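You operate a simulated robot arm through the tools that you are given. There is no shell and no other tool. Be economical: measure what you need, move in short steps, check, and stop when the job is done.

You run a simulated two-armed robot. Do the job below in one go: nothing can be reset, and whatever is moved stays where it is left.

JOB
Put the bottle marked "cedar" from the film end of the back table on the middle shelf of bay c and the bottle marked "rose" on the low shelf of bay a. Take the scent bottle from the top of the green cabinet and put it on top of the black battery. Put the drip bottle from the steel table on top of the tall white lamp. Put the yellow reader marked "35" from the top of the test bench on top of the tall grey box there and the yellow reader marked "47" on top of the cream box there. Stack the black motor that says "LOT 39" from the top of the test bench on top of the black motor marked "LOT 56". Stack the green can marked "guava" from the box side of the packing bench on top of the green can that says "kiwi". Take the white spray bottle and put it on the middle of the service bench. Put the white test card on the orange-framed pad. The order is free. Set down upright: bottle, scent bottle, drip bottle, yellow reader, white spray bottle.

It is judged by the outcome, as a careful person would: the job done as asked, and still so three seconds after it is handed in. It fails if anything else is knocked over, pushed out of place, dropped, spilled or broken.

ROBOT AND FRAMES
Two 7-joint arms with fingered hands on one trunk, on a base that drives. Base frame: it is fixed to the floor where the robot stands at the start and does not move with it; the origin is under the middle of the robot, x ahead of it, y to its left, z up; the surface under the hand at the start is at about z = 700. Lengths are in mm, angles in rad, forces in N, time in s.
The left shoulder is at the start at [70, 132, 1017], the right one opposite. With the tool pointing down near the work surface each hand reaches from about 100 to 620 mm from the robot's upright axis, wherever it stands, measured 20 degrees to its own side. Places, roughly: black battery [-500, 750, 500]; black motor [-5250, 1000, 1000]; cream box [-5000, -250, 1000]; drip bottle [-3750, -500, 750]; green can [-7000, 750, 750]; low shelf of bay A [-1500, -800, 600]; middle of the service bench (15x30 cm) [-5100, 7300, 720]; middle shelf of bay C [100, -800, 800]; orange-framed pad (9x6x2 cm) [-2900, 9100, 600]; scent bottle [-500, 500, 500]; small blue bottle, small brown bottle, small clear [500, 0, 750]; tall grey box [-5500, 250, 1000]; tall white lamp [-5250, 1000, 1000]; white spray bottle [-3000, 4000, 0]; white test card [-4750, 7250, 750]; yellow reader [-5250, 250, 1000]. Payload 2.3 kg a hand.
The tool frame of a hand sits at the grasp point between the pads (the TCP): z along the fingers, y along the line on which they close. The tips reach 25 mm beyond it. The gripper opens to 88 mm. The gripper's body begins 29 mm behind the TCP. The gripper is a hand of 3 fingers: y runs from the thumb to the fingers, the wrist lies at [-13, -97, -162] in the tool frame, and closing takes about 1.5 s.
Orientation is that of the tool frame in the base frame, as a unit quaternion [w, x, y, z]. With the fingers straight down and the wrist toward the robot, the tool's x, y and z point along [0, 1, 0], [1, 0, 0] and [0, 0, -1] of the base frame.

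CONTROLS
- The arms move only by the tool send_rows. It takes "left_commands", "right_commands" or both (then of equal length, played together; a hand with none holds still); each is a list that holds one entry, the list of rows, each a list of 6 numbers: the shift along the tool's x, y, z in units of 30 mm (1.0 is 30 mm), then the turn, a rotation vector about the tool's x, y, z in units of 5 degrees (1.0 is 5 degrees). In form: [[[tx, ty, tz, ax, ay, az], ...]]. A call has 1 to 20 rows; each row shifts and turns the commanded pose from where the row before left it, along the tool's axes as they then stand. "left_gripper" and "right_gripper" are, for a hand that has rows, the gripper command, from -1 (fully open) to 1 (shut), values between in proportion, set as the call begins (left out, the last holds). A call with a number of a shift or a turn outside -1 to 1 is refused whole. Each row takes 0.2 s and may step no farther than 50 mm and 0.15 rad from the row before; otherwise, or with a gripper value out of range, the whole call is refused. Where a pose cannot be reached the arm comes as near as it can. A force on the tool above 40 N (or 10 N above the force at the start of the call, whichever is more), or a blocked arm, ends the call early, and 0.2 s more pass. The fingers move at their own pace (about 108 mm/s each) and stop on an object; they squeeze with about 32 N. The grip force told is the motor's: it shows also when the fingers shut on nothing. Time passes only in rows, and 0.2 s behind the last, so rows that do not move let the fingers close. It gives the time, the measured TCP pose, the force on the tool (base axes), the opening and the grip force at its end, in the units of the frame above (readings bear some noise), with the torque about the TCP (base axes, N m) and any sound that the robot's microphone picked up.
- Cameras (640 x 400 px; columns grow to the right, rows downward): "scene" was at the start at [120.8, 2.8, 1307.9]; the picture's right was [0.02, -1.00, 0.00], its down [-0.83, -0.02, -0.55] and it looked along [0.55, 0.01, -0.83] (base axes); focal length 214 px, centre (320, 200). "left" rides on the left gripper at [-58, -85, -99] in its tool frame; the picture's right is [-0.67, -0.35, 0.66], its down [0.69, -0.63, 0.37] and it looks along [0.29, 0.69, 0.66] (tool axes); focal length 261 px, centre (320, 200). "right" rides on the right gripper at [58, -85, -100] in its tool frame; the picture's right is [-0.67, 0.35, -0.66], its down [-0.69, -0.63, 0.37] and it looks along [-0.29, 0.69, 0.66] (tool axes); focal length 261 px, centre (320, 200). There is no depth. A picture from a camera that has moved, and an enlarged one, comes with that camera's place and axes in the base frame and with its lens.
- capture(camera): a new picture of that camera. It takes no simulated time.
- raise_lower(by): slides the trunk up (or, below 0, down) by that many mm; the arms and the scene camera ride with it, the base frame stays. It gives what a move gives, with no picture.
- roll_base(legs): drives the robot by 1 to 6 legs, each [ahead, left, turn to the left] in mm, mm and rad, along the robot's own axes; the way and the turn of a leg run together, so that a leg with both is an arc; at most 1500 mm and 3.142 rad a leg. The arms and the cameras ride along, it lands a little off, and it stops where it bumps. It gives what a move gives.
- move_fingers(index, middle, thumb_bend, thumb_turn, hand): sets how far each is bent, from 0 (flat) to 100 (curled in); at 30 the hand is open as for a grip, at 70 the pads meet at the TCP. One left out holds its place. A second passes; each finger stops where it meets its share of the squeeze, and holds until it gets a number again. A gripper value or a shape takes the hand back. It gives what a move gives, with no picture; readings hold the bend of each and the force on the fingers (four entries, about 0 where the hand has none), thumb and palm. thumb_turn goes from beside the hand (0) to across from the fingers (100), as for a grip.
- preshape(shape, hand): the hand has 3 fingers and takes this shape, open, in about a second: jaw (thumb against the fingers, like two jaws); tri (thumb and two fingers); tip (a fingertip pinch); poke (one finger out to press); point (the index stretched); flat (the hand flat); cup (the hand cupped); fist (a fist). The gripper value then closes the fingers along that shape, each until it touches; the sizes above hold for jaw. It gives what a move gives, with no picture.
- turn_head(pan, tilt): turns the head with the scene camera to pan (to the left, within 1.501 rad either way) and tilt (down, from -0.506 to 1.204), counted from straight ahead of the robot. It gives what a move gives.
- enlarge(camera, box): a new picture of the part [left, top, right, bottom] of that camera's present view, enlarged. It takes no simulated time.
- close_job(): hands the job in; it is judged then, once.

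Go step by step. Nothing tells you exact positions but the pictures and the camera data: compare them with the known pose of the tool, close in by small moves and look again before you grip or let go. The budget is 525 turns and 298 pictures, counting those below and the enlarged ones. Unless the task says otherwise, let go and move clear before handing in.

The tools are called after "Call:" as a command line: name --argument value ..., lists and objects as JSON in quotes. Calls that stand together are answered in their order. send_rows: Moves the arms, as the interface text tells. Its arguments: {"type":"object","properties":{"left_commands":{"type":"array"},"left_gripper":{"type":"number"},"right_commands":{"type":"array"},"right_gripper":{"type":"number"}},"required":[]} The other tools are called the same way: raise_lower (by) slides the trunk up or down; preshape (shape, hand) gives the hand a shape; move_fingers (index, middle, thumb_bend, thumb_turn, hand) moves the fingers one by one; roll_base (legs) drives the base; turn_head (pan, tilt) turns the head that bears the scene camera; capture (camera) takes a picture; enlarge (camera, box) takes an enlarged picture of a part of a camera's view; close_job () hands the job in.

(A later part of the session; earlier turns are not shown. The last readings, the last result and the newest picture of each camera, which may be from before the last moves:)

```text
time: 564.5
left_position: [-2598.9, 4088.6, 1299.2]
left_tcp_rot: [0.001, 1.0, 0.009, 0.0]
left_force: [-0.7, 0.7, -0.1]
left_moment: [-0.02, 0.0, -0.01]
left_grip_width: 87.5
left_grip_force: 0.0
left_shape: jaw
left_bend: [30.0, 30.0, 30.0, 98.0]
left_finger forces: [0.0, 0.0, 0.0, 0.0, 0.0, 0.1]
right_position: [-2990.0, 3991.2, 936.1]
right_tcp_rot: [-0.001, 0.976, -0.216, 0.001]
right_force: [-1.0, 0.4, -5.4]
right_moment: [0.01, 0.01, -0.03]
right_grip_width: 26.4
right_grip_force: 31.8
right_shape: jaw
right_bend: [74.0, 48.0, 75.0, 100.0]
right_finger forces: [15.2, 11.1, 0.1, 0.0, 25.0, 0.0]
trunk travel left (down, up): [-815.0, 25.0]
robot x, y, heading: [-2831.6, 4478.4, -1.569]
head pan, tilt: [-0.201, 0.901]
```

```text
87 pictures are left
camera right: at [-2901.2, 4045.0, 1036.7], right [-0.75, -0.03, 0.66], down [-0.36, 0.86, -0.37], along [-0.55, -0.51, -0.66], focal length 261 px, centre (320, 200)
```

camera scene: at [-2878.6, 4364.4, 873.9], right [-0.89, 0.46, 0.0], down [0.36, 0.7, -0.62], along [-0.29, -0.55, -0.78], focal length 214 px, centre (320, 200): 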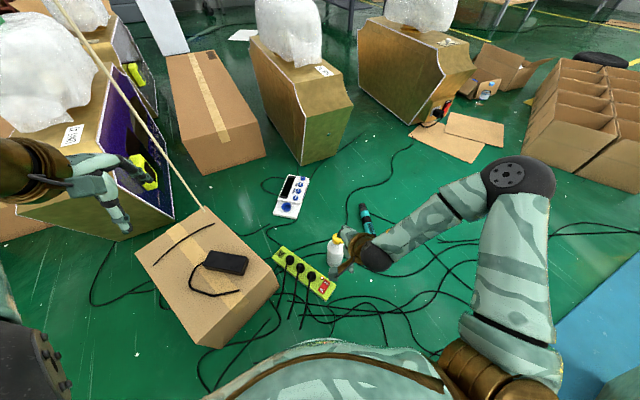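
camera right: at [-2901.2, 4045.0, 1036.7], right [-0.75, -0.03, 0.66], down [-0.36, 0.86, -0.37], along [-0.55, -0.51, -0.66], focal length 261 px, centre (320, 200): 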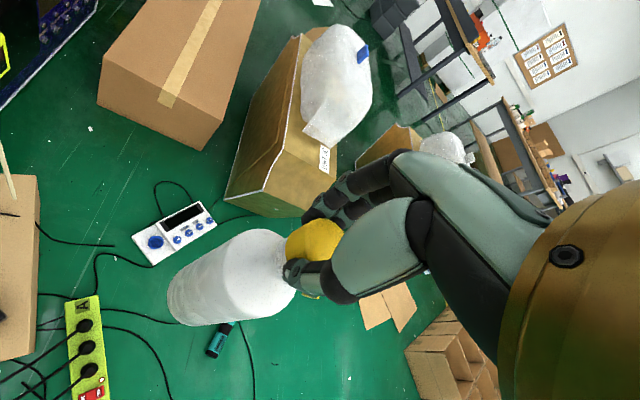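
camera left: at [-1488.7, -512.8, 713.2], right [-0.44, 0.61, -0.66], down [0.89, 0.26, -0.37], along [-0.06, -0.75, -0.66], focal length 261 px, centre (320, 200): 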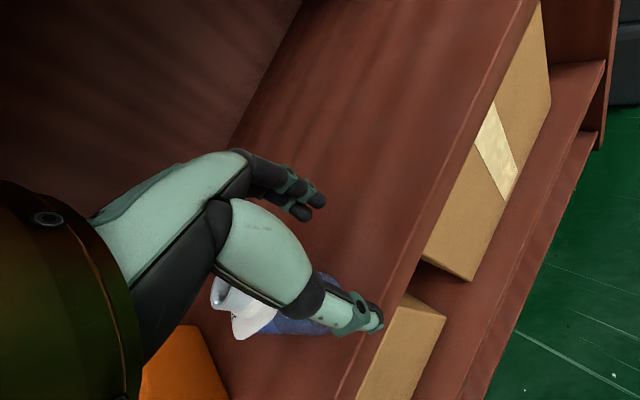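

Call:
roll_base --legs '[[-540, 0, 0], [-560, 0, 0]]'

Call:
roll_base --legs '[[-605, 0, 0], [0, 0, 3.14]]'

Call:
turn_head --pan 0.6 --tilt 0.4

Call:
capture --camera "scene"

```text
time: 570.5
left_position: [-2597.5, 5176.4, 1297.1]
left_tcp_rot: [0.0, 1.0, 0.006, 0.0]
left_force: [0.0, 0.3, 0.4]
left_moment: [0.01, -0.03, -0.01]
left_grip_width: 87.3
left_grip_force: 0.1
left_shape: jaw
left_bend: [30.0, 30.0, 30.0, 98.0]
left_finger forces: [0.0, 0.0, 0.0, 0.1, 0.0, 0.1]
right_position: [-2989.3, 5084.9, 936.5]
right_tcp_rot: [-0.001, 0.976, -0.22, -0.001]
right_force: [0.2, -0.8, -5.5]
right_moment: [0.0, -0.03, 0.02]
right_grip_width: 26.1
right_grip_force: 32.4
right_shape: jaw
right_bend: [74.0, 48.0, 75.0, 100.0]
right_finger forces: [15.4, 11.1, 0.0, 0.1, 25.0, 0.0]
trunk travel left (down, up): [-815.0, 25.0]
robot x, y, heading: [-2823.0, 5573.5, -1.576]
head pan, tilt: [-0.201, 0.901]
```

```text
time: 581.1
left_position: [-3042.9, 6570.9, 1298.5]
left_tcp_rot: [0.001, 0.003, 1.0, 0.0]
left_force: [0.0, 0.0, -0.1]
left_moment: [0.0, -0.02, -0.01]
left_grip_width: 87.7
left_grip_force: 0.1
left_shape: jaw
left_bend: [30.0, 30.0, 30.0, 98.0]
left_finger forces: [0.0, 0.0, 0.0, 0.0, 0.0, 0.0]
right_position: [-2650.3, 6657.5, 936.4]
right_tcp_rot: [-0.001, 0.23, 0.973, 0.0]
right_force: [0.4, -0.2, -4.6]
right_moment: [0.03, 0.04, 0.04]
right_grip_width: 25.8
right_grip_force: 31.9
right_shape: jaw
right_bend: [74.0, 48.0, 75.0, 100.0]
right_finger forces: [15.7, 11.1, 0.0, 0.1, 24.1, 0.0]
trunk travel left (down, up): [-815.0, 25.0]
robot x, y, heading: [-2821.8, 6173.4, 1.543]
head pan, tilt: [-0.201, 0.901]
```

```text
time: 582.3
left_position: [-3044.3, 6571.8, 1299.0]
left_tcp_rot: [0.0, 0.003, 1.0, 0.001]
left_force: [0.2, -0.7, -0.3]
left_moment: [0.0, 0.0, -0.05]
left_grip_width: 87.5
left_grip_force: 0.0
left_shape: jaw
left_bend: [30.0, 30.0, 30.0, 98.0]
left_finger forces: [0.0, 0.0, 0.1, 0.1, 0.0, 0.0]
right_position: [-2649.5, 6655.9, 935.8]
right_tcp_rot: [0.0, 0.229, 0.973, -0.001]
right_force: [0.8, -0.8, -5.4]
right_moment: [-0.03, 0.02, 0.01]
right_grip_width: 25.6
right_grip_force: 31.9
right_shape: jaw
right_bend: [74.0, 48.0, 75.0, 100.0]
right_finger forces: [15.6, 10.9, 0.0, 0.1, 24.1, 0.0]
trunk travel left (down, up): [-815.0, 25.0]
robot x, y, heading: [-2824.4, 6178.6, 1.545]
head pan, tilt: [0.6, 0.4]
```

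```text
86 pictures are left
camera scene: at [-2872.1, 6305.6, 1596.7], right [0.84, 0.54, 0.0], down [0.21, -0.33, -0.92], along [-0.5, 0.77, -0.39], focal length 214 px, centre (320, 200)
```

scene: 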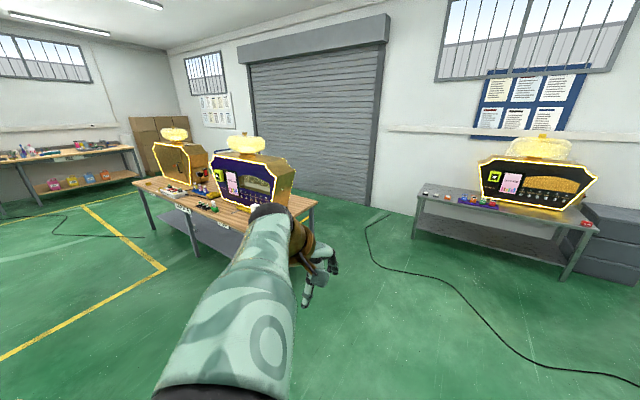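

Call:
roll_base --legs '[[0, 0, 0.025], [0, 1500, 0], [0, 700, 0]]'

Call:
turn_head --pan 0.0 --tilt 0.7

Call:
capture --camera "scene"

```text
time: 587.9
left_position: [-4158.9, 6546.0, 1304.3]
left_tcp_rot: [-0.005, -0.016, 1.0, 0.005]
left_force: [0.2, 0.7, 0.6]
left_moment: [0.04, 0.08, 0.01]
left_grip_width: 88.0
left_grip_force: 0.1
left_shape: jaw
left_bend: [30.0, 30.0, 30.0, 98.0]
left_finger forces: [0.0, 0.1, 0.0, 0.1, 0.0, 0.0]
right_position: [-3774.1, 6649.4, 936.4]
right_tcp_rot: [-0.005, 0.21, 0.978, 0.0]
right_force: [2.0, -2.1, -4.7]
right_moment: [-0.11, -0.16, 0.01]
right_grip_width: 26.2
right_grip_force: 32.0
right_shape: jaw
right_bend: [74.0, 47.0, 75.0, 100.0]
right_finger forces: [15.9, 13.2, 0.0, 0.1, 25.7, 0.1]
trunk travel left (down, up): [-815.0, 25.0]
robot x, y, heading: [-3938.9, 6163.9, 1.588]
head pan, tilt: [0.6, 0.4]
stopped in leg 2: the robot was blocked; the commanded pose is now the measured one
```

```text
time: 588.9
left_position: [-4178.1, 6552.8, 1297.9]
left_tcp_rot: [0.002, -0.018, 1.0, 0.0]
left_force: [0.1, 0.3, -0.3]
left_moment: [0.0, -0.01, 0.0]
left_grip_width: 87.5
left_grip_force: 0.1
left_shape: jaw
left_bend: [30.0, 30.0, 30.0, 98.0]
left_finger forces: [0.0, 0.0, 0.0, 0.0, 0.0, 0.1]
right_position: [-3788.3, 6655.5, 936.6]
right_tcp_rot: [0.001, 0.207, 0.978, -0.002]
right_force: [0.5, 0.4, -5.2]
right_moment: [-0.04, -0.03, -0.01]
right_grip_width: 25.8
right_grip_force: 31.6
right_shape: jaw
right_bend: [74.0, 47.0, 75.0, 100.0]
right_finger forces: [15.9, 11.5, 0.1, 0.0, 24.2, 0.0]
trunk travel left (down, up): [-815.0, 25.0]
robot x, y, heading: [-3934.2, 6164.6, 1.584]
head pan, tilt: [0.0, 0.7]
```

```text
85 pictures are left
camera scene: at [-3944.2, 6305.6, 1569.7], right [1.0, 0.02, 0.0], down [0.01, -0.65, -0.76], along [-0.01, 0.76, -0.65], focal length 214 px, centre (320, 200)
```

scene: 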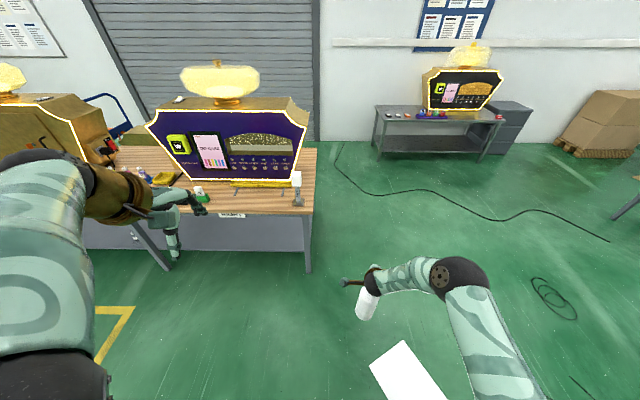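

The base touched something low (likely the stool behind) and stopped. I move forward away from it, then continue left to the service bench.

Call:
roll_base --legs '[[170, 0, 0], [0, 1100, 0]]'

Call:
turn_head --pan -0.05 --tilt 0.75

Call:
capture --camera "scene"

```text
time: 595.6
left_position: [-5279.1, 6717.6, 1299.0]
left_tcp_rot: [0.0, -0.009, 1.0, 0.002]
left_force: [-0.5, 0.0, -0.7]
left_moment: [-0.06, 0.0, 0.02]
left_grip_width: 87.4
left_grip_force: 0.0
left_shape: jaw
left_bend: [30.0, 30.0, 30.0, 98.0]
left_finger forces: [0.0, 0.0, 0.0, 0.1, 0.1, 0.0]
right_position: [-4889.8, 6813.6, 937.1]
right_tcp_rot: [0.0, 0.217, 0.976, -0.002]
right_force: [-0.4, -0.7, -5.8]
right_moment: [0.0, -0.02, -0.04]
right_grip_width: 25.8
right_grip_force: 32.4
right_shape: jaw
right_bend: [74.0, 47.0, 75.0, 100.0]
right_finger forces: [15.5, 11.9, 0.0, 0.0, 24.2, 0.0]
trunk travel left (down, up): [-815.0, 25.0]
robot x, y, heading: [-5052.6, 6330.2, 1.568]
head pan, tilt: [0.0, 0.7]
```

```text
time: 596.2
left_position: [-5281.0, 6718.5, 1298.6]
left_tcp_rot: [0.001, -0.008, 1.0, 0.001]
left_force: [-0.4, -0.4, 0.2]
left_moment: [0.03, -0.01, 0.01]
left_grip_width: 87.6
left_grip_force: 0.0
left_shape: jaw
left_bend: [30.0, 30.0, 30.0, 98.0]
left_finger forces: [0.1, 0.0, 0.0, 0.0, 0.1, 0.0]
right_position: [-4889.6, 6814.5, 935.7]
right_tcp_rot: [0.001, 0.218, 0.976, -0.001]
right_force: [-0.2, -0.1, -5.1]
right_moment: [0.04, 0.0, 0.01]
right_grip_width: 25.4
right_grip_force: 31.5
right_shape: jaw
right_bend: [74.0, 47.0, 75.0, 100.0]
right_finger forces: [15.5, 11.9, 0.0, 0.0, 24.2, 0.0]
trunk travel left (down, up): [-815.0, 25.0]
robot x, y, heading: [-5053.8, 6324.4, 1.577]
head pan, tilt: [-0.051, 0.75]
```

```text
84 pictures are left
camera scene: at [-5046.5, 6463.2, 1565.6], right [1.0, -0.05, 0.0], down [-0.03, -0.68, -0.73], along [0.04, 0.73, -0.68], focal length 214 px, centre (320, 200)
```

scene: 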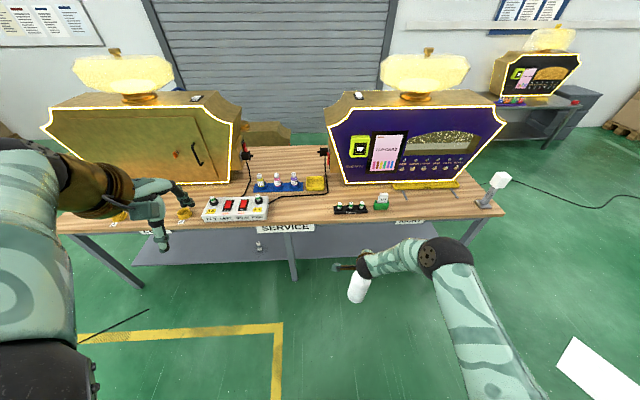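

Call:
enlarge --camera "scene" --box '[190, 150, 420, 240]'

Call:
enlarge --camera "scene" --box '[340, 170, 520, 230]'

```text
2.78 times, centred on (305, 195) of scene
camera zoom: at [-5046.5, 6463.2, 1565.6], right [1.0, -0.05, 0.0], down [-0.03, -0.68, -0.73], along [0.04, 0.73, -0.68], focal length 597 px, centre (362, 214)
```

zoom: 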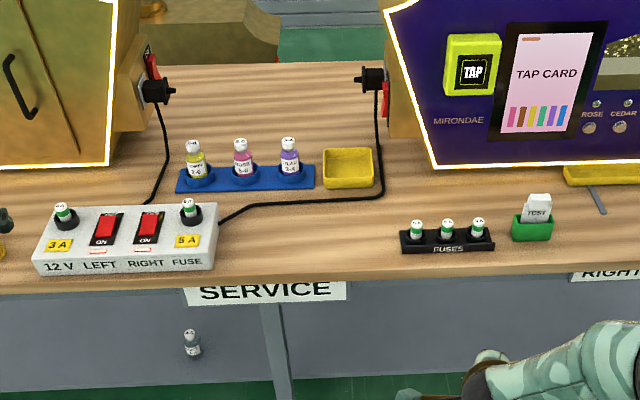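

```text
3.56 times, centred on (430, 200) of scene
camera zoom: at [-5046.5, 6463.2, 1565.6], right [1.0, -0.05, 0.0], down [-0.03, -0.68, -0.73], along [0.04, 0.73, -0.68], focal length 763 px, centre (-71, 200)
```

zoom: 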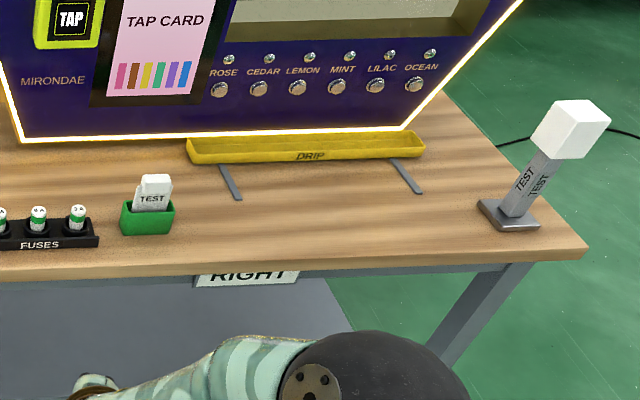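

The TEST card sits in a green holder; the bench middle (about (-5100,7290)) is free between the switch box and the fuses. I raise the bottle and drive so it hangs above that spot.

Call:
send_rows --right_commands '[[[0, 0, -1, 0, 0, 0], [0, 0, -1, 0, 0, 0], [0, 0, -1, 0, 0, 0], [0, 0, -1, 0, 0, 0], [0, 0, -1, 0, 0, 0]]]'

Call:
roll_base --legs '[[0, 210, 0], [440, 0, 0]]'

Call:
capture --camera "right"

Call:
capture --camera "scene"

```text
time: 597.5
left_position: [-5281.6, 6716.0, 1299.1]
left_tcp_rot: [0.001, -0.009, 1.0, 0.002]
left_force: [-0.4, -0.7, -0.8]
left_moment: [0.02, 0.01, -0.02]
left_grip_width: 87.8
left_grip_force: 0.0
left_shape: jaw
left_bend: [30.0, 30.0, 30.0, 98.0]
left_finger forces: [0.0, 0.1, 0.0, 0.0, 0.0, 0.0]
right_position: [-4889.7, 6813.0, 1088.2]
right_tcp_rot: [0.0, 0.217, 0.976, 0.001]
right_force: [-0.3, -0.1, -5.7]
right_moment: [-0.02, 0.02, -0.01]
right_grip_width: 25.4
right_grip_force: 31.6
right_shape: jaw
right_bend: [74.0, 47.0, 75.0, 100.0]
right_finger forces: [15.2, 12.0, 0.0, 0.0, 24.0, 0.1]
trunk travel left (down, up): [-815.0, 25.0]
robot x, y, heading: [-5049.2, 6324.9, 1.571]
head pan, tilt: [-0.051, 0.75]
```

```text
time: 601.4
left_position: [-5493.6, 7151.6, 1299.0]
left_tcp_rot: [0.0, -0.007, 1.0, 0.002]
left_force: [0.3, 0.2, -0.1]
left_moment: [-0.01, -0.01, 0.01]
left_grip_width: 87.7
left_grip_force: 0.0
left_shape: jaw
left_bend: [30.0, 30.0, 30.0, 98.0]
left_finger forces: [0.0, 0.0, 0.0, 0.0, 0.0, 0.0]
right_position: [-5099.9, 7246.9, 1089.4]
right_tcp_rot: [0.0, 0.219, 0.976, 0.0]
right_force: [-0.1, -0.7, -4.9]
right_moment: [-0.03, 0.01, 0.04]
right_grip_width: 25.5
right_grip_force: 31.6
right_shape: jaw
right_bend: [75.0, 47.0, 75.0, 100.0]
right_finger forces: [15.1, 12.1, 0.0, 0.1, 23.9, 0.1]
trunk travel left (down, up): [-815.0, 25.0]
robot x, y, heading: [-5267.2, 6762.9, 1.569]
head pan, tilt: [-0.051, 0.75]
```

```text
81 pictures are left
camera right: at [-5188.5, 7195.4, 1188.7], right [0.75, 0.03, 0.66], down [0.35, -0.86, -0.37], along [0.55, 0.51, -0.66], focal length 261 px, centre (320, 200)
```

right: 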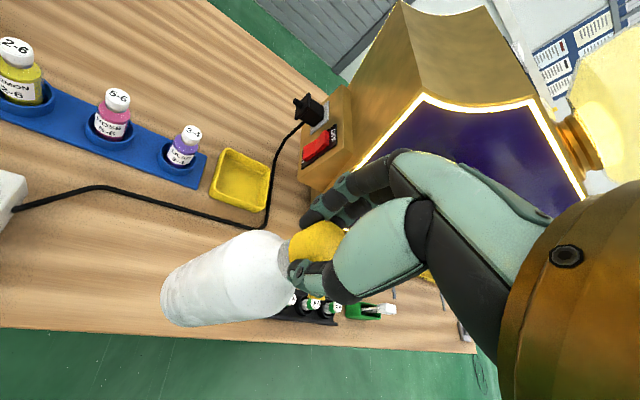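

```text
80 pictures are left
camera scene: at [-5259.9, 6894.9, 1565.9], right [1.0, -0.05, 0.0], down [-0.04, -0.68, -0.73], along [0.04, 0.73, -0.68], focal length 214 px, centre (320, 200)
```

scene: 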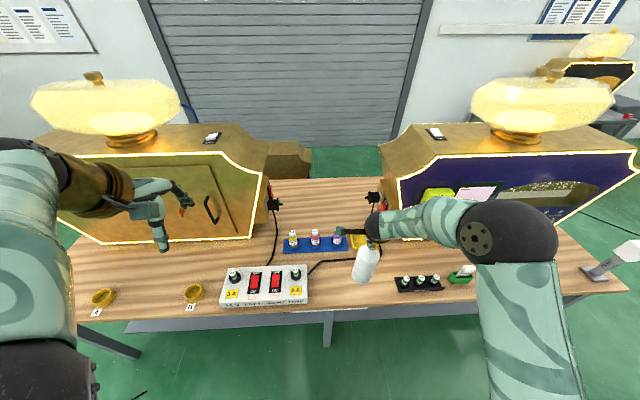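

Call:
send_rows --right_commands '[[[0.45, 0.67, 0, 0, 0, 0], [0.45, 0.67, 0, 0, 0, 0], [0, 0, 0.8, 0, 0, 0], [0, 0, 0.8, 0, 0, 0], [0, 0, 0.8, 0, 0, 0], [0, 0, 0.8, 0, 0, 0], [0, 0, 0.8, 0, 0, 0]]]'

Call:
capture --camera "right"

Call:
enlarge --camera "scene" --box '[270, 220, 430, 330]'

```text
time: 603.0
left_position: [-5492.9, 7155.0, 1298.3]
left_tcp_rot: [0.001, -0.007, 1.0, 0.001]
left_force: [0.9, -0.2, -0.1]
left_moment: [0.02, -0.02, 0.0]
left_grip_width: 87.9
left_grip_force: 0.0
left_shape: jaw
left_bend: [30.0, 30.0, 30.0, 98.0]
left_finger forces: [0.0, 0.1, 0.0, 0.0, 0.0, 0.0]
right_position: [-5107.7, 7297.1, 966.2]
right_tcp_rot: [-0.001, 0.219, 0.976, -0.001]
right_force: [0.1, 0.3, -5.0]
right_moment: [-0.03, 0.0, 0.02]
right_grip_width: 25.1
right_grip_force: 31.9
right_shape: jaw
right_bend: [75.0, 47.0, 75.0, 100.0]
right_finger forces: [15.3, 12.2, 0.1, 0.1, 23.3, 0.1]
trunk travel left (down, up): [-815.0, 25.0]
robot x, y, heading: [-5264.9, 6760.7, 1.565]
head pan, tilt: [-0.051, 0.75]
```

```text
79 pictures are left
camera right: at [-5195.7, 7246.2, 1066.6], right [0.75, 0.03, 0.66], down [0.35, -0.86, -0.36], along [0.55, 0.51, -0.66], focal length 261 px, centre (320, 200)
```

right: 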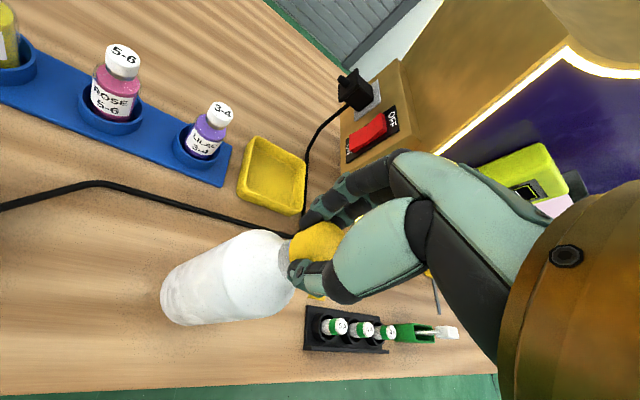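

```text
3.64 times, centred on (350, 275) of scene
camera zoom: at [-5259.9, 6898.5, 1565.6], right [1.0, -0.05, 0.0], down [-0.04, -0.68, -0.73], along [0.04, 0.73, -0.68], focal length 780 px, centre (211, -73)
```

zoom: 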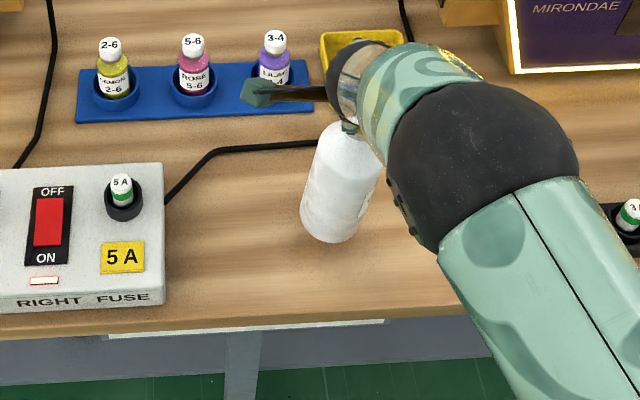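

Call:
send_rows --right_commands '[[[0, 0, 0.4, 0, 0, 0], [0, 0, 0.3, 0, 0, 0], [0, 0, 0.1, 0, 0, 0], [0, 0, 0, 0, 0, 0]]]'

Call:
send_rows --right_commands '[[[0, 0, 0.1, 0, 0, 0], [0, 0, 0.1, 0, 0, 0], [0, 0, 0, 0, 0, 0]]]'

```text
time: 604.0
left_position: [-5494.0, 7154.6, 1298.5]
left_tcp_rot: [0.0, -0.007, 1.0, 0.001]
left_force: [-0.2, -1.1, 1.0]
left_moment: [0.0, 0.03, 0.03]
left_grip_width: 87.7
left_grip_force: 0.0
left_shape: jaw
left_bend: [30.0, 30.0, 30.0, 98.0]
left_finger forces: [0.1, 0.0, 0.1, 0.0, 0.0, 0.1]
right_position: [-5108.2, 7296.8, 942.3]
right_tcp_rot: [0.001, 0.219, 0.976, -0.001]
right_force: [0.9, 0.3, -5.8]
right_moment: [0.03, 0.06, -0.01]
right_grip_width: 25.3
right_grip_force: 31.7
right_shape: jaw
right_bend: [75.0, 47.0, 75.0, 100.0]
right_finger forces: [15.5, 12.2, 0.0, 0.0, 23.3, 0.1]
trunk travel left (down, up): [-815.0, 25.0]
robot x, y, heading: [-5264.5, 6763.8, 1.57]
head pan, tilt: [-0.051, 0.75]
```

```text
time: 604.8
left_position: [-5493.9, 7153.3, 1298.5]
left_tcp_rot: [0.001, -0.006, 1.0, 0.001]
left_force: [0.5, -0.1, 0.4]
left_moment: [0.02, 0.01, 0.02]
left_grip_width: 87.4
left_grip_force: 0.0
left_shape: jaw
left_bend: [30.0, 30.0, 30.0, 98.0]
left_finger forces: [0.0, 0.0, 0.1, 0.1, 0.0, 0.0]
right_position: [-5108.7, 7296.7, 937.9]
right_tcp_rot: [0.001, 0.219, 0.976, -0.001]
right_force: [0.0, -1.0, -5.5]
right_moment: [0.01, 0.03, 0.04]
right_grip_width: 24.9
right_grip_force: 32.1
right_shape: jaw
right_bend: [75.0, 47.0, 75.0, 100.0]
right_finger forces: [15.5, 12.2, 0.0, 0.0, 23.2, 0.0]
trunk travel left (down, up): [-815.0, 25.0]
robot x, y, heading: [-5267.3, 6763.5, 1.567]
head pan, tilt: [-0.051, 0.75]
```

Call:
send_rows --right_commands '[[[0, 0, 0.1, 0, 0, 0], [0, 0, 0.1, 0, 0, 0], [0, 0, 0, 0, 0, 0]]]'

Call:
send_rows --right_commands '[[[0, 0, 0.1, 0, 0, 0], [0, 0, 0, 0, 0, 0]]]'

```text
time: 605.6
left_position: [-5494.3, 7152.5, 1299.1]
left_tcp_rot: [0.002, -0.007, 1.0, 0.001]
left_force: [-0.5, 0.2, 0.1]
left_moment: [-0.01, 0.01, 0.02]
left_grip_width: 87.5
left_grip_force: 0.0
left_shape: jaw
left_bend: [30.0, 30.0, 30.0, 98.0]
left_finger forces: [0.0, 0.0, 0.0, 0.1, 0.0, 0.1]
right_position: [-5109.3, 7294.1, 932.7]
right_tcp_rot: [0.002, 0.218, 0.976, -0.001]
right_force: [0.2, 0.3, 2.0]
right_moment: [0.05, 0.02, 0.01]
right_grip_width: 25.3
right_grip_force: 31.4
right_shape: jaw
right_bend: [75.0, 47.0, 75.0, 100.0]
right_finger forces: [16.1, 12.1, 0.0, 0.0, 24.2, 0.1]
trunk travel left (down, up): [-815.0, 25.0]
robot x, y, heading: [-5261.6, 6762.7, 1.565]
head pan, tilt: [-0.051, 0.75]
```

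```text
time: 606.2
left_position: [-5494.9, 7151.8, 1299.8]
left_tcp_rot: [0.001, -0.007, 1.0, 0.002]
left_force: [-0.1, -0.9, 0.1]
left_moment: [0.0, -0.01, 0.0]
left_grip_width: 87.6
left_grip_force: 0.0
left_shape: jaw
left_bend: [30.0, 30.0, 30.0, 98.0]
left_finger forces: [0.0, 0.0, 0.0, 0.1, 0.0, 0.1]
right_position: [-5109.5, 7294.3, 929.7]
right_tcp_rot: [0.001, 0.218, 0.976, 0.001]
right_force: [-0.4, -0.3, 3.1]
right_moment: [0.05, -0.02, 0.01]
right_grip_width: 25.6
right_grip_force: 31.9
right_shape: jaw
right_bend: [75.0, 47.0, 75.0, 100.0]
right_finger forces: [16.3, 12.1, 0.1, 0.1, 24.5, 0.0]
trunk travel left (down, up): [-815.0, 25.0]
robot x, y, heading: [-5265.0, 6763.0, 1.567]
head pan, tilt: [-0.051, 0.75]
```

On the bench; release and rise.

Call:
send_rows --right_commands '[[[0, 0, 0, 0, 0, 0], [0, 0, 0, 0, 0, 0], [0, 0, 0, 0, 0, 0], [0, 0, 0, 0, 0, 0], [0, 0, 0, 0, 0, 0], [0, 0, -0.3, 0, 0, 0], [0, 0, -0.8, 0, 0, 0], [0, 0, -0.9, 0, 0, 0], [0, 0, -0.9, 0, 0, 0], [0, 0, -0.9, 0, 0, 0]]]' --right_gripper -1

Call:
enlarge --camera "scene" --box '[270, 200, 490, 320]'

Call:
capture --camera "right"

```text
time: 608.4
left_position: [-5493.5, 7152.1, 1298.3]
left_tcp_rot: [0.0, -0.008, 1.0, 0.002]
left_force: [-0.6, 0.5, 0.7]
left_moment: [0.0, 0.04, -0.03]
left_grip_width: 87.7
left_grip_force: 0.1
left_shape: jaw
left_bend: [30.0, 30.0, 30.0, 98.0]
left_finger forces: [0.0, 0.1, 0.1, 0.1, 0.0, 0.0]
right_position: [-5109.0, 7294.5, 1044.0]
right_tcp_rot: [0.001, 0.218, 0.976, -0.001]
right_force: [0.1, 1.5, 0.2]
right_moment: [-0.01, -0.01, 0.02]
right_grip_width: 87.7
right_grip_force: 0.0
right_shape: jaw
right_bend: [30.0, 30.0, 30.0, 98.0]
right_finger forces: [0.0, 0.1, 0.1, 0.0, 0.0, 0.1]
trunk travel left (down, up): [-815.0, 25.0]
robot x, y, heading: [-5264.9, 6763.0, 1.567]
head pan, tilt: [-0.051, 0.75]
```

```text
2.91 times, centred on (380, 260) of scene
camera zoom: at [-5260.7, 6895.3, 1565.8], right [1.0, -0.05, 0.0], down [-0.04, -0.68, -0.73], along [0.04, 0.73, -0.68], focal length 624 px, centre (146, 26)
```

zoom: 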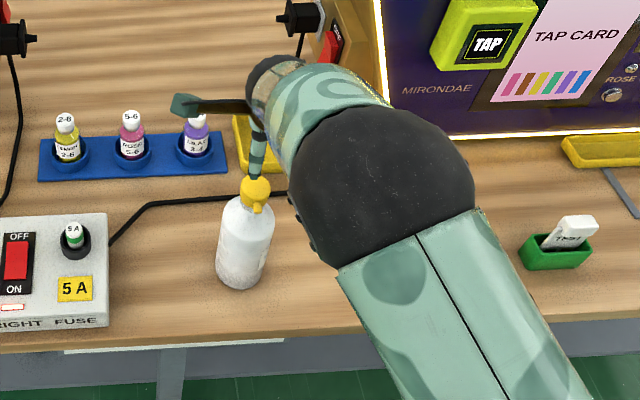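

```text
76 pictures are left
camera right: at [-5197.1, 7243.6, 1143.8], right [0.75, 0.03, 0.66], down [0.35, -0.86, -0.37], along [0.55, 0.51, -0.66], focal length 261 px, centre (320, 200)
```

right: 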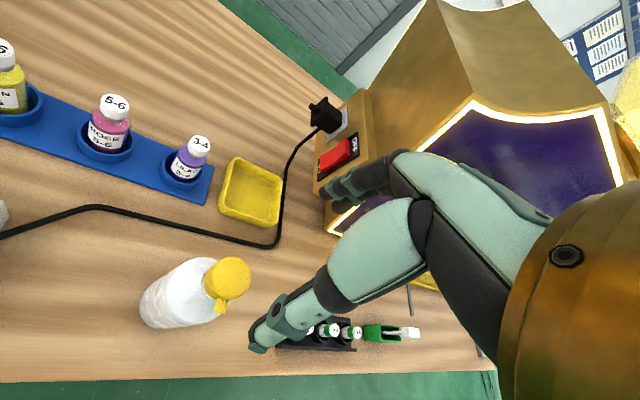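

The spray bottle stands in the middle of the service bench. Last task: the TEST card at about (-4664,7292). Straighten the hand and move right.

Call:
send_rows --right_commands '[[[0, 0, -0.6, 0, 0, -1], [0, 0, -0.6, 0, 0, -1], [0, 0, 0, 0, 0, -1], [0, 0, 0, 0, 0, -1], [0, 0, 0, 0, 0, -1]]]'

Call:
roll_base --legs '[[0, -430, 0]]'

Call:
turn_head --pan -0.2 --tilt 0.75

Call:
capture --camera "right"

Call:
enlarge --camera "scene" --box '[230, 200, 410, 320]'

```text
time: 609.6
left_position: [-5493.6, 7152.1, 1299.1]
left_tcp_rot: [0.001, -0.007, 1.0, 0.002]
left_force: [-0.5, 0.2, 0.5]
left_moment: [-0.03, -0.03, -0.01]
left_grip_width: 88.0
left_grip_force: 0.0
left_shape: jaw
left_bend: [30.0, 30.0, 30.0, 98.0]
left_finger forces: [0.0, 0.0, 0.0, 0.0, 0.0, 0.1]
right_position: [-5108.9, 7296.1, 1080.1]
right_tcp_rot: [0.0, 0.002, 1.0, 0.0]
right_force: [-0.1, 0.2, -0.7]
right_moment: [-0.05, 0.0, -0.03]
right_grip_width: 87.6
right_grip_force: 0.0
right_shape: jaw
right_bend: [30.0, 30.0, 30.0, 98.0]
right_finger forces: [0.1, 0.1, 0.0, 0.1, 0.0, 0.0]
trunk travel left (down, up): [-815.0, 25.0]
robot x, y, heading: [-5264.6, 6761.8, 1.568]
head pan, tilt: [-0.051, 0.75]
```

```text
time: 612.2
left_position: [-5066.6, 7151.9, 1298.8]
left_tcp_rot: [0.002, -0.007, 1.0, 0.002]
left_force: [0.1, -0.2, -1.0]
left_moment: [-0.01, -0.02, -0.01]
left_grip_width: 88.1
left_grip_force: 0.0
left_shape: jaw
left_bend: [30.0, 30.0, 30.0, 98.0]
left_finger forces: [0.0, 0.1, 0.0, 0.1, 0.0, 0.0]
right_position: [-4681.1, 7293.6, 1079.5]
right_tcp_rot: [0.001, 0.001, 1.0, 0.0]
right_force: [0.4, -0.6, 0.6]
right_moment: [0.01, 0.0, -0.01]
right_grip_width: 87.6
right_grip_force: 0.0
right_shape: jaw
right_bend: [30.0, 30.0, 30.0, 98.0]
right_finger forces: [0.0, 0.0, 0.0, 0.0, 0.0, 0.0]
trunk travel left (down, up): [-815.0, 25.0]
robot x, y, heading: [-4835.2, 6761.0, 1.569]
head pan, tilt: [-0.051, 0.75]
```

```text
time: 612.9
left_position: [-5065.0, 7151.4, 1299.0]
left_tcp_rot: [0.0, -0.008, 1.0, 0.001]
left_force: [0.3, 0.3, 1.0]
left_moment: [-0.04, 0.0, 0.02]
left_grip_width: 87.8
left_grip_force: 0.0
left_shape: jaw
left_bend: [30.0, 30.0, 30.0, 98.0]
left_finger forces: [0.1, 0.0, 0.0, 0.0, 0.0, 0.1]
right_position: [-4679.0, 7293.7, 1080.1]
right_tcp_rot: [0.001, 0.002, 1.0, 0.0]
right_force: [-1.3, 0.6, 0.4]
right_moment: [-0.01, 0.02, -0.01]
right_grip_width: 87.7
right_grip_force: 0.0
right_shape: jaw
right_bend: [30.0, 30.0, 30.0, 98.0]
right_finger forces: [0.0, 0.0, 0.1, 0.1, 0.0, 0.0]
trunk travel left (down, up): [-815.0, 25.0]
robot x, y, heading: [-4836.8, 6760.6, 1.561]
head pan, tilt: [-0.201, 0.75]
```

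```text
75 pictures are left
camera right: at [-4736.8, 7210.5, 1179.4], right [0.67, 0.35, 0.66], down [0.68, -0.63, -0.36], along [0.29, 0.69, -0.66], focal length 261 px, centre (320, 200)
```

right: 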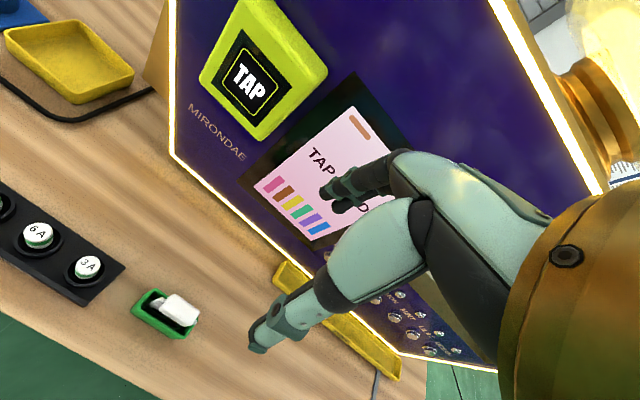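

```text
3.33 times, centred on (320, 260) of scene
camera zoom: at [-4818.9, 6893.1, 1565.8], right [0.98, -0.2, 0.0], down [-0.14, -0.67, -0.73], along [0.15, 0.72, -0.68], focal length 715 px, centre (320, 0)
```

zoom: 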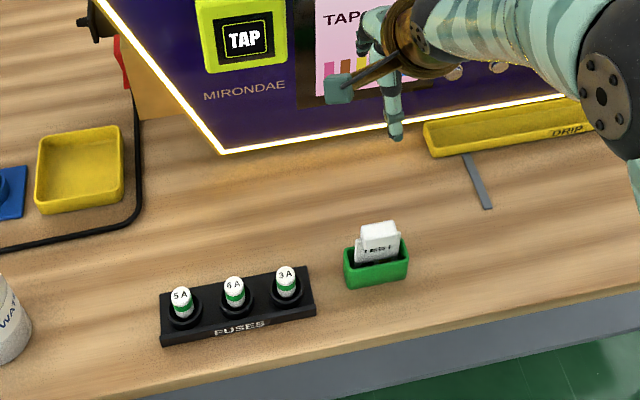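

Call:
enlarge --camera "right" --box '[110, 270, 230, 360]'

Call:
enlarge --camera "scene" --box '[320, 250, 360, 300]'

```text
4.44 times, centred on (170, 315) of right
camera zoom: at [-4736.8, 7210.5, 1179.4], right [0.67, 0.35, 0.66], down [0.68, -0.63, -0.36], along [0.29, 0.69, -0.66], focal length 1158 px, centre (987, -311)
```

zoom: 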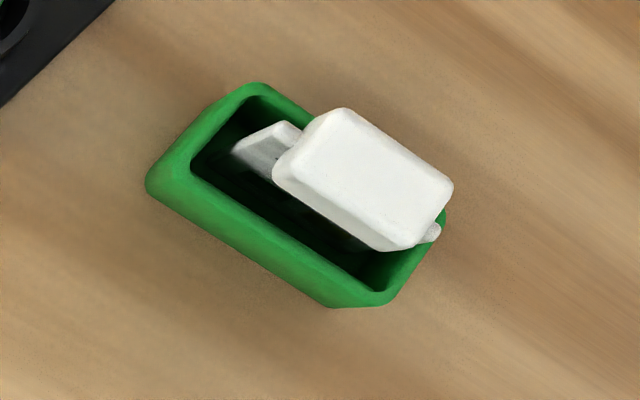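

```text
8.00 times, centred on (340, 275) of scene
camera zoom: at [-4818.9, 6893.1, 1565.8], right [0.98, -0.2, 0.0], down [-0.14, -0.67, -0.73], along [0.15, 0.72, -0.68], focal length 1716 px, centre (160, -400)
```

zoom: 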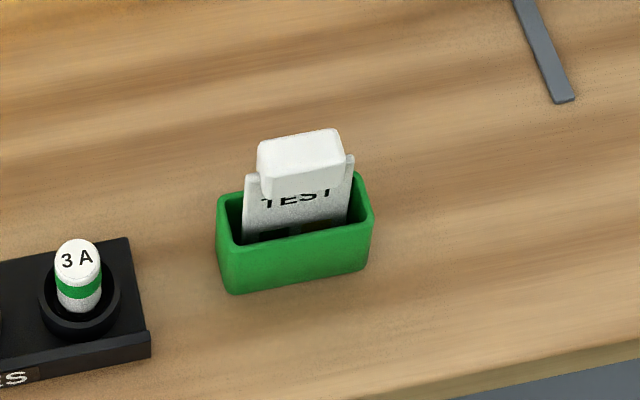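

The card has a thick grip block on top. I lower over it.

Call:
send_rows --right_commands '[[[-0.054, -0.016, 0.9, 0, 0, 0], [-0.054, -0.016, 0.9, 0, 0, 0], [-0.054, -0.016, 0.9, 0, 0, 0], [-0.054, -0.016, 0.9, 0, 0, 0], [-0.054, -0.016, 0.9, 0, 0, 0], [-0.054, -0.016, 0.9, 0, 0, 0], [-0.054, -0.016, 0.9, 0, 0, 0], [-0.054, -0.016, 0.9, 0, 0, 0]]]'

Call:
capture --camera "right"

```text
time: 614.7
left_position: [-5064.5, 7150.5, 1299.5]
left_tcp_rot: [0.001, -0.008, 1.0, 0.001]
left_force: [0.8, 0.9, 0.0]
left_moment: [-0.03, 0.01, 0.01]
left_grip_width: 87.8
left_grip_force: 0.0
left_shape: jaw
left_bend: [30.0, 30.0, 30.0, 98.0]
left_finger forces: [0.1, 0.1, 0.1, 0.1, 0.0, 0.1]
right_position: [-4665.6, 7290.0, 864.2]
right_tcp_rot: [0.001, 0.002, 1.0, 0.0]
right_force: [0.2, -0.6, -0.7]
right_moment: [0.05, -0.04, 0.0]
right_grip_width: 87.6
right_grip_force: 0.0
right_shape: jaw
right_bend: [30.0, 30.0, 30.0, 98.0]
right_finger forces: [0.0, 0.1, 0.1, 0.1, 0.0, 0.0]
trunk travel left (down, up): [-815.0, 25.0]
robot x, y, heading: [-4834.6, 6759.4, 1.565]
head pan, tilt: [-0.201, 0.75]
```

```text
71 pictures are left
camera right: at [-4723.5, 7207.0, 963.3], right [0.67, 0.35, 0.66], down [0.68, -0.63, -0.37], along [0.29, 0.69, -0.66], focal length 261 px, centre (320, 200)
```

right: 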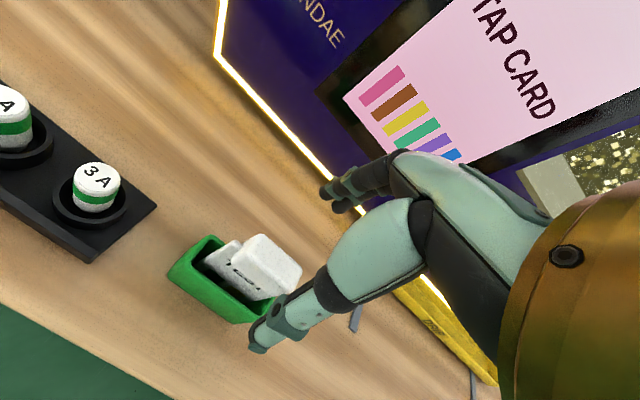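

Call:
send_rows --right_commands '[[[0.12, -0.03, 0.6, 0, 0, 0], [0, 0, 0.6, 0, 0, 0], [0, 0, 0.6, 0, 0, 0]]]'

Call:
capture --camera "right"

```text
time: 615.5
left_position: [-5065.2, 7151.0, 1298.8]
left_tcp_rot: [0.001, -0.007, 1.0, 0.001]
left_force: [0.0, 0.2, 0.1]
left_moment: [-0.01, -0.02, -0.04]
left_grip_width: 87.8
left_grip_force: 0.0
left_shape: jaw
left_bend: [30.0, 30.0, 30.0, 98.0]
left_finger forces: [0.0, 0.1, 0.0, 0.0, 0.0, 0.0]
right_position: [-4664.0, 7285.4, 838.4]
right_tcp_rot: [0.001, 0.002, 1.0, -0.001]
right_force: [0.1, 0.4, 0.1]
right_moment: [-0.01, -0.01, -0.01]
right_grip_width: 87.6
right_grip_force: 0.1
right_shape: jaw
right_bend: [30.0, 30.0, 30.0, 98.0]
right_finger forces: [0.1, 0.0, 0.1, 0.0, 0.0, 0.0]
right hand out of reach, approached as far as the arm can: row 2, 3
trunk travel left (down, up): [-815.0, 25.0]
robot x, y, heading: [-4835.6, 6759.0, 1.566]
head pan, tilt: [-0.201, 0.75]
```

```text
70 pictures are left
camera right: at [-4721.1, 7201.9, 938.1], right [0.67, 0.35, 0.66], down [0.68, -0.63, -0.36], along [0.29, 0.69, -0.66], focal length 261 px, centre (320, 200)
```

right: 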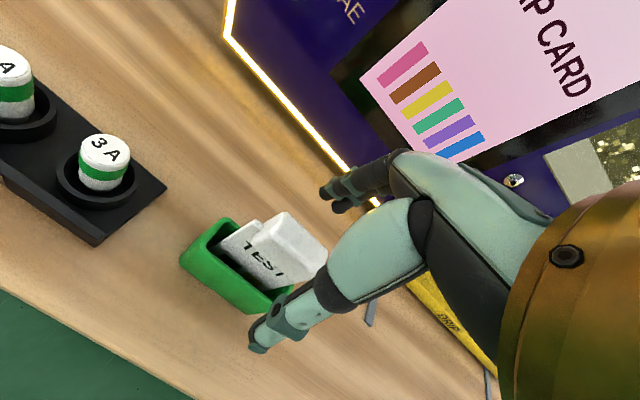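

Too low relative to the trunk; raise the hand, lower the trunk, and come down again.

Call:
send_rows --right_commands '[[[0, 0, -1, 0, 0, 0], [0, 0, -1, 0, 0, 0], [0, 0, -1, 0, 0, 0], [0, 0, -1, 0, 0, 0], [0, 0, -1, 0, 0, 0], [0, 0, -0.7, 0, 0, 0], [0, 0, 0, 0, 0, 0]]]'

Call:
raise_lower --by -130

Call:
capture --camera "right"

```text
time: 617.1
left_position: [-5065.1, 7151.9, 1299.9]
left_tcp_rot: [0.001, -0.007, 1.0, 0.002]
left_force: [0.5, 0.1, 0.3]
left_moment: [0.0, 0.01, 0.02]
left_grip_width: 87.9
left_grip_force: 0.0
left_shape: jaw
left_bend: [30.0, 30.0, 30.0, 98.0]
left_finger forces: [0.1, 0.0, 0.1, 0.1, 0.0, 0.1]
right_position: [-4665.7, 7285.6, 1011.1]
right_tcp_rot: [-0.001, 0.001, 1.0, 0.0]
right_force: [0.9, -0.2, 1.0]
right_moment: [0.02, -0.02, 0.02]
right_grip_width: 87.7
right_grip_force: 0.0
right_shape: jaw
right_bend: [30.0, 30.0, 30.0, 98.0]
right_finger forces: [0.1, 0.0, 0.0, 0.0, 0.0, 0.0]
trunk travel left (down, up): [-815.0, 25.0]
robot x, y, heading: [-4838.4, 6760.1, 1.571]
head pan, tilt: [-0.201, 0.75]
```

```text
time: 618.7
left_position: [-5064.6, 7150.9, 1168.8]
left_tcp_rot: [0.001, -0.007, 1.0, 0.002]
left_force: [-0.6, 0.9, 0.1]
left_moment: [0.09, 0.02, -0.03]
left_grip_width: 87.9
left_grip_force: 0.0
left_shape: jaw
left_bend: [30.0, 30.0, 30.0, 98.0]
left_finger forces: [0.1, 0.0, 0.0, 0.1, 0.0, 0.0]
right_position: [-4665.3, 7287.2, 880.6]
right_tcp_rot: [0.0, 0.001, 1.0, 0.0]
right_force: [0.5, -1.0, -0.9]
right_moment: [0.01, -0.03, 0.03]
right_grip_width: 87.4
right_grip_force: 0.2
right_shape: jaw
right_bend: [30.0, 30.0, 30.0, 98.0]
right_finger forces: [0.2, 0.0, 0.0, 0.1, 0.0, 0.0]
trunk travel left (down, up): [-685.0, 155.0]
robot x, y, heading: [-4830.2, 6759.7, 1.566]
head pan, tilt: [-0.201, 0.75]
```

```text
69 pictures are left
camera right: at [-4722.7, 7202.5, 981.1], right [0.67, 0.35, 0.66], down [0.68, -0.63, -0.37], along [0.29, 0.69, -0.66], focal length 261 px, centre (320, 200)
```

right: 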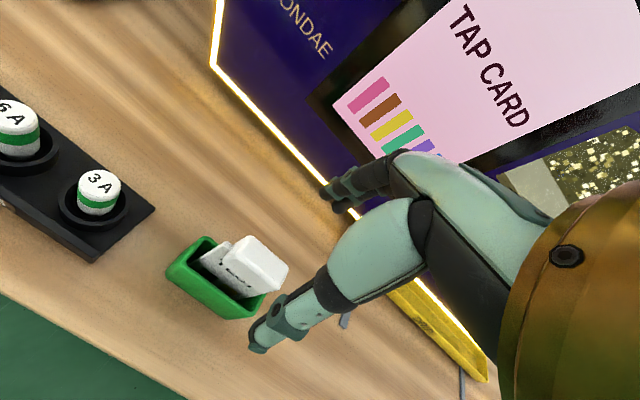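

Call:
send_rows --right_commands '[[[0.07, 0.03, 0.6, 0, 0, 0], [0, 0, 0.6, 0, 0, 0], [0, 0, 0.6, 0, 0, 0], [0, 0, 0.6, 0, 0, 0]]]'

Call:
capture --camera "right"

```text
time: 619.7
left_position: [-5064.9, 7151.9, 1169.6]
left_tcp_rot: [0.0, -0.008, 1.0, 0.002]
left_force: [0.8, -1.2, 0.1]
left_moment: [0.0, -0.04, 0.0]
left_grip_width: 87.6
left_grip_force: 0.1
left_shape: jaw
left_bend: [30.0, 30.0, 30.0, 98.0]
left_finger forces: [0.0, 0.0, 0.0, 0.0, 0.0, 0.0]
right_position: [-4669.4, 7287.6, 809.6]
right_tcp_rot: [0.001, 0.002, 1.0, 0.001]
right_force: [-0.5, -0.2, -0.6]
right_moment: [0.01, 0.02, 0.0]
right_grip_width: 87.7
right_grip_force: 0.2
right_shape: jaw
right_bend: [30.0, 30.0, 30.0, 98.0]
right_finger forces: [0.1, 0.1, 0.0, 0.1, 0.1, 0.0]
trunk travel left (down, up): [-685.0, 155.0]
robot x, y, heading: [-4835.2, 6757.6, 1.571]
head pan, tilt: [-0.201, 0.75]
```

```text
68 pictures are left
camera right: at [-4725.6, 7204.0, 909.2], right [0.67, 0.35, 0.66], down [0.68, -0.63, -0.36], along [0.29, 0.69, -0.66], focal length 261 px, centre (320, 200)
```

right: 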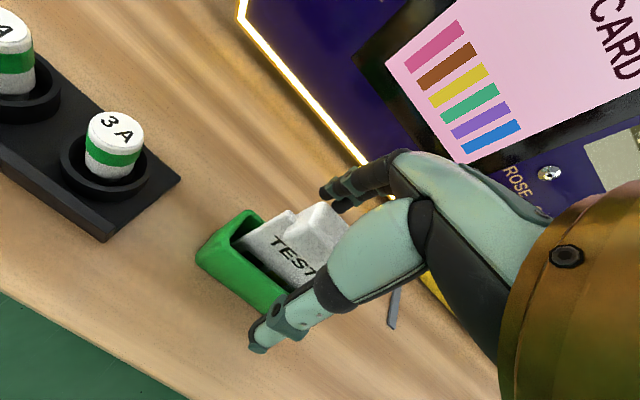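

Call:
send_rows --right_commands '[[[0, 0, 0.1, 0, 0, 0], [0, 0, 0, 0, 0, 0], [0, 0, 0, 0, 0, 0], [0, 0, 0, 0, 0, 0], [0, 0, 0, 0, 0, 0], [0, 0, 0, 0, 0, 0], [0, 0, 0, 0, 0, 0], [0, 0, 0, 0, 0, 0], [0, 0, 0, 0, 0, 0]]]' --right_gripper 1

Call:
capture --camera "right"

```text
time: 621.7
left_position: [-5064.4, 7150.9, 1170.1]
left_tcp_rot: [0.001, -0.008, 1.0, 0.001]
left_force: [0.2, 0.1, -0.9]
left_moment: [-0.02, 0.0, 0.01]
left_grip_width: 87.7
left_grip_force: 0.0
left_shape: jaw
left_bend: [30.0, 30.0, 30.0, 98.0]
left_finger forces: [0.0, 0.0, 0.0, 0.0, 0.0, 0.0]
right_position: [-4668.5, 7286.5, 807.1]
right_tcp_rot: [0.0, 0.001, 1.0, 0.0]
right_force: [-0.1, -0.8, 0.1]
right_moment: [-0.02, -0.03, -0.01]
right_grip_width: 5.9
right_grip_force: 31.8
right_shape: jaw
right_bend: [72.0, 71.0, 74.0, 100.0]
right_finger forces: [18.5, 9.6, 0.0, 0.0, 28.6, 0.0]
trunk travel left (down, up): [-685.0, 155.0]
robot x, y, heading: [-4838.3, 6765.0, 1.564]
head pan, tilt: [-0.201, 0.75]
```

```text
67 pictures are left
camera right: at [-4725.6, 7203.8, 906.1], right [0.67, 0.35, 0.66], down [0.68, -0.63, -0.36], along [0.29, 0.69, -0.66], focal length 261 px, centre (320, 200)
```

right: 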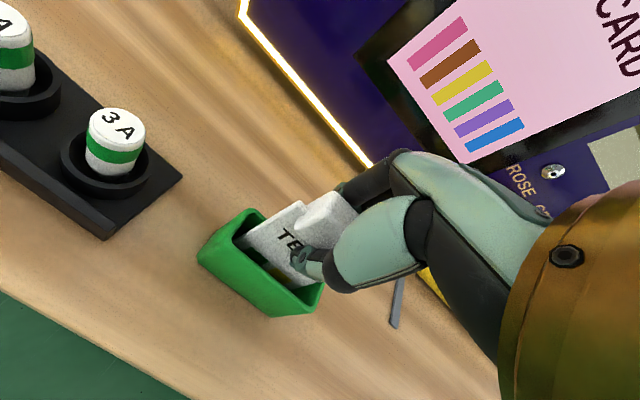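

Gripped. Lift out of the holder.

Call:
send_rows --right_commands '[[[0, 0, -0.2, 0, 0, 0], [0, 0, -0.4, 0, 0, 0], [0, 0, -0.6, 0, 0, 0], [0, 0, -0.8, 0, 0, 0], [0, 0, -0.8, 0, 0, 0], [0, 0, -0.8, 0, 0, 0], [0, 0, -0.8, 0, 0, 0]]]'

Call:
capture --camera "right"

```text
time: 623.3
left_position: [-5064.8, 7149.5, 1169.4]
left_tcp_rot: [0.001, -0.007, 1.0, 0.003]
left_force: [-0.5, 0.0, -0.4]
left_moment: [-0.02, 0.03, -0.01]
left_grip_width: 87.6
left_grip_force: 0.0
left_shape: jaw
left_bend: [30.0, 30.0, 30.0, 98.0]
left_finger forces: [0.0, 0.1, 0.0, 0.1, 0.0, 0.0]
right_position: [-4667.7, 7287.9, 937.0]
right_tcp_rot: [0.0, 0.002, 1.0, 0.0]
right_force: [-0.2, 0.3, -1.0]
right_moment: [-0.01, 0.02, -0.01]
right_grip_width: 6.2
right_grip_force: 32.2
right_shape: jaw
right_bend: [72.0, 71.0, 75.0, 100.0]
right_finger forces: [18.8, 9.8, 0.0, 0.0, 29.0, 0.0]
trunk travel left (down, up): [-685.0, 155.0]
robot x, y, heading: [-4832.8, 6762.7, 1.567]
head pan, tilt: [-0.201, 0.75]
```

```text
66 pictures are left
camera right: at [-4724.4, 7203.3, 1037.6], right [0.67, 0.35, 0.66], down [0.68, -0.63, -0.36], along [0.29, 0.69, -0.66], focal length 261 px, centre (320, 200)
```

right: 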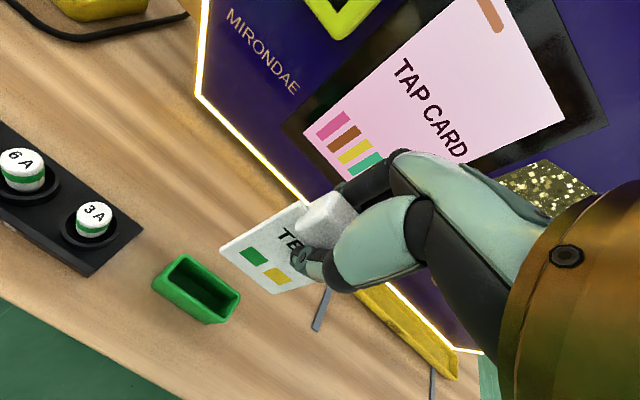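

Card is out. Raise and retract, then drive to the grey table with the pad, keeping clear of the lamp stick and floor paper.

Call:
send_rows --right_commands '[[[0, 0, -1, 0, 0, 0], [0, 0, -1, 0, 0, 0], [0, -0.8, -1, 0, 0, 0], [0, -0.8, -1, 0, 0, 0], [0, -0.8, -1, 0, 0, 0], [0, -0.8, -1, 0, 0, 0], [0, -0.8, 0, 0, 0, 0]]]'

Call:
roll_base --legs '[[80, -853, 0]]'

```text
time: 624.9
left_position: [-5064.7, 7152.3, 1170.2]
left_tcp_rot: [0.002, -0.006, 1.0, 0.001]
left_force: [-1.3, 0.7, -0.5]
left_moment: [0.01, -0.01, 0.01]
left_grip_width: 87.9
left_grip_force: 0.1
left_shape: jaw
left_bend: [30.0, 30.0, 30.0, 98.0]
left_finger forces: [0.1, 0.0, 0.1, 0.0, 0.0, 0.0]
right_position: [-4668.2, 7194.0, 1118.7]
right_tcp_rot: [0.0, 0.002, 1.0, -0.001]
right_force: [0.2, 0.4, -0.1]
right_moment: [0.0, 0.0, 0.0]
right_grip_width: 6.1
right_grip_force: 32.1
right_shape: jaw
right_bend: [72.0, 71.0, 75.0, 100.0]
right_finger forces: [18.7, 9.7, 0.0, 0.0, 29.0, 0.0]
right hand out of reach, approached as far as the arm can: row 7
trunk travel left (down, up): [-685.0, 155.0]
robot x, y, heading: [-4837.7, 6763.8, 1.564]
head pan, tilt: [-0.201, 0.75]
```

```text
time: 629.4
left_position: [-4214.6, 7228.1, 1169.0]
left_tcp_rot: [0.002, -0.003, 1.0, 0.001]
left_force: [0.3, -0.8, 0.2]
left_moment: [-0.02, 0.02, -0.01]
left_grip_width: 87.8
left_grip_force: 0.1
left_shape: jaw
left_bend: [30.0, 30.0, 30.0, 98.0]
left_finger forces: [0.1, 0.1, 0.0, 0.0, 0.0, 0.0]
right_position: [-3816.1, 7268.5, 1117.0]
right_tcp_rot: [0.001, 0.006, 1.0, 0.0]
right_force: [0.1, -1.5, -0.6]
right_moment: [-0.02, 0.03, -0.01]
right_grip_width: 6.3
right_grip_force: 31.8
right_shape: jaw
right_bend: [72.0, 71.0, 75.0, 100.0]
right_finger forces: [18.7, 9.8, 0.0, 0.0, 29.0, 0.0]
trunk travel left (down, up): [-685.0, 155.0]
robot x, y, heading: [-3982.9, 6835.0, 1.564]
head pan, tilt: [-0.201, 0.75]
```

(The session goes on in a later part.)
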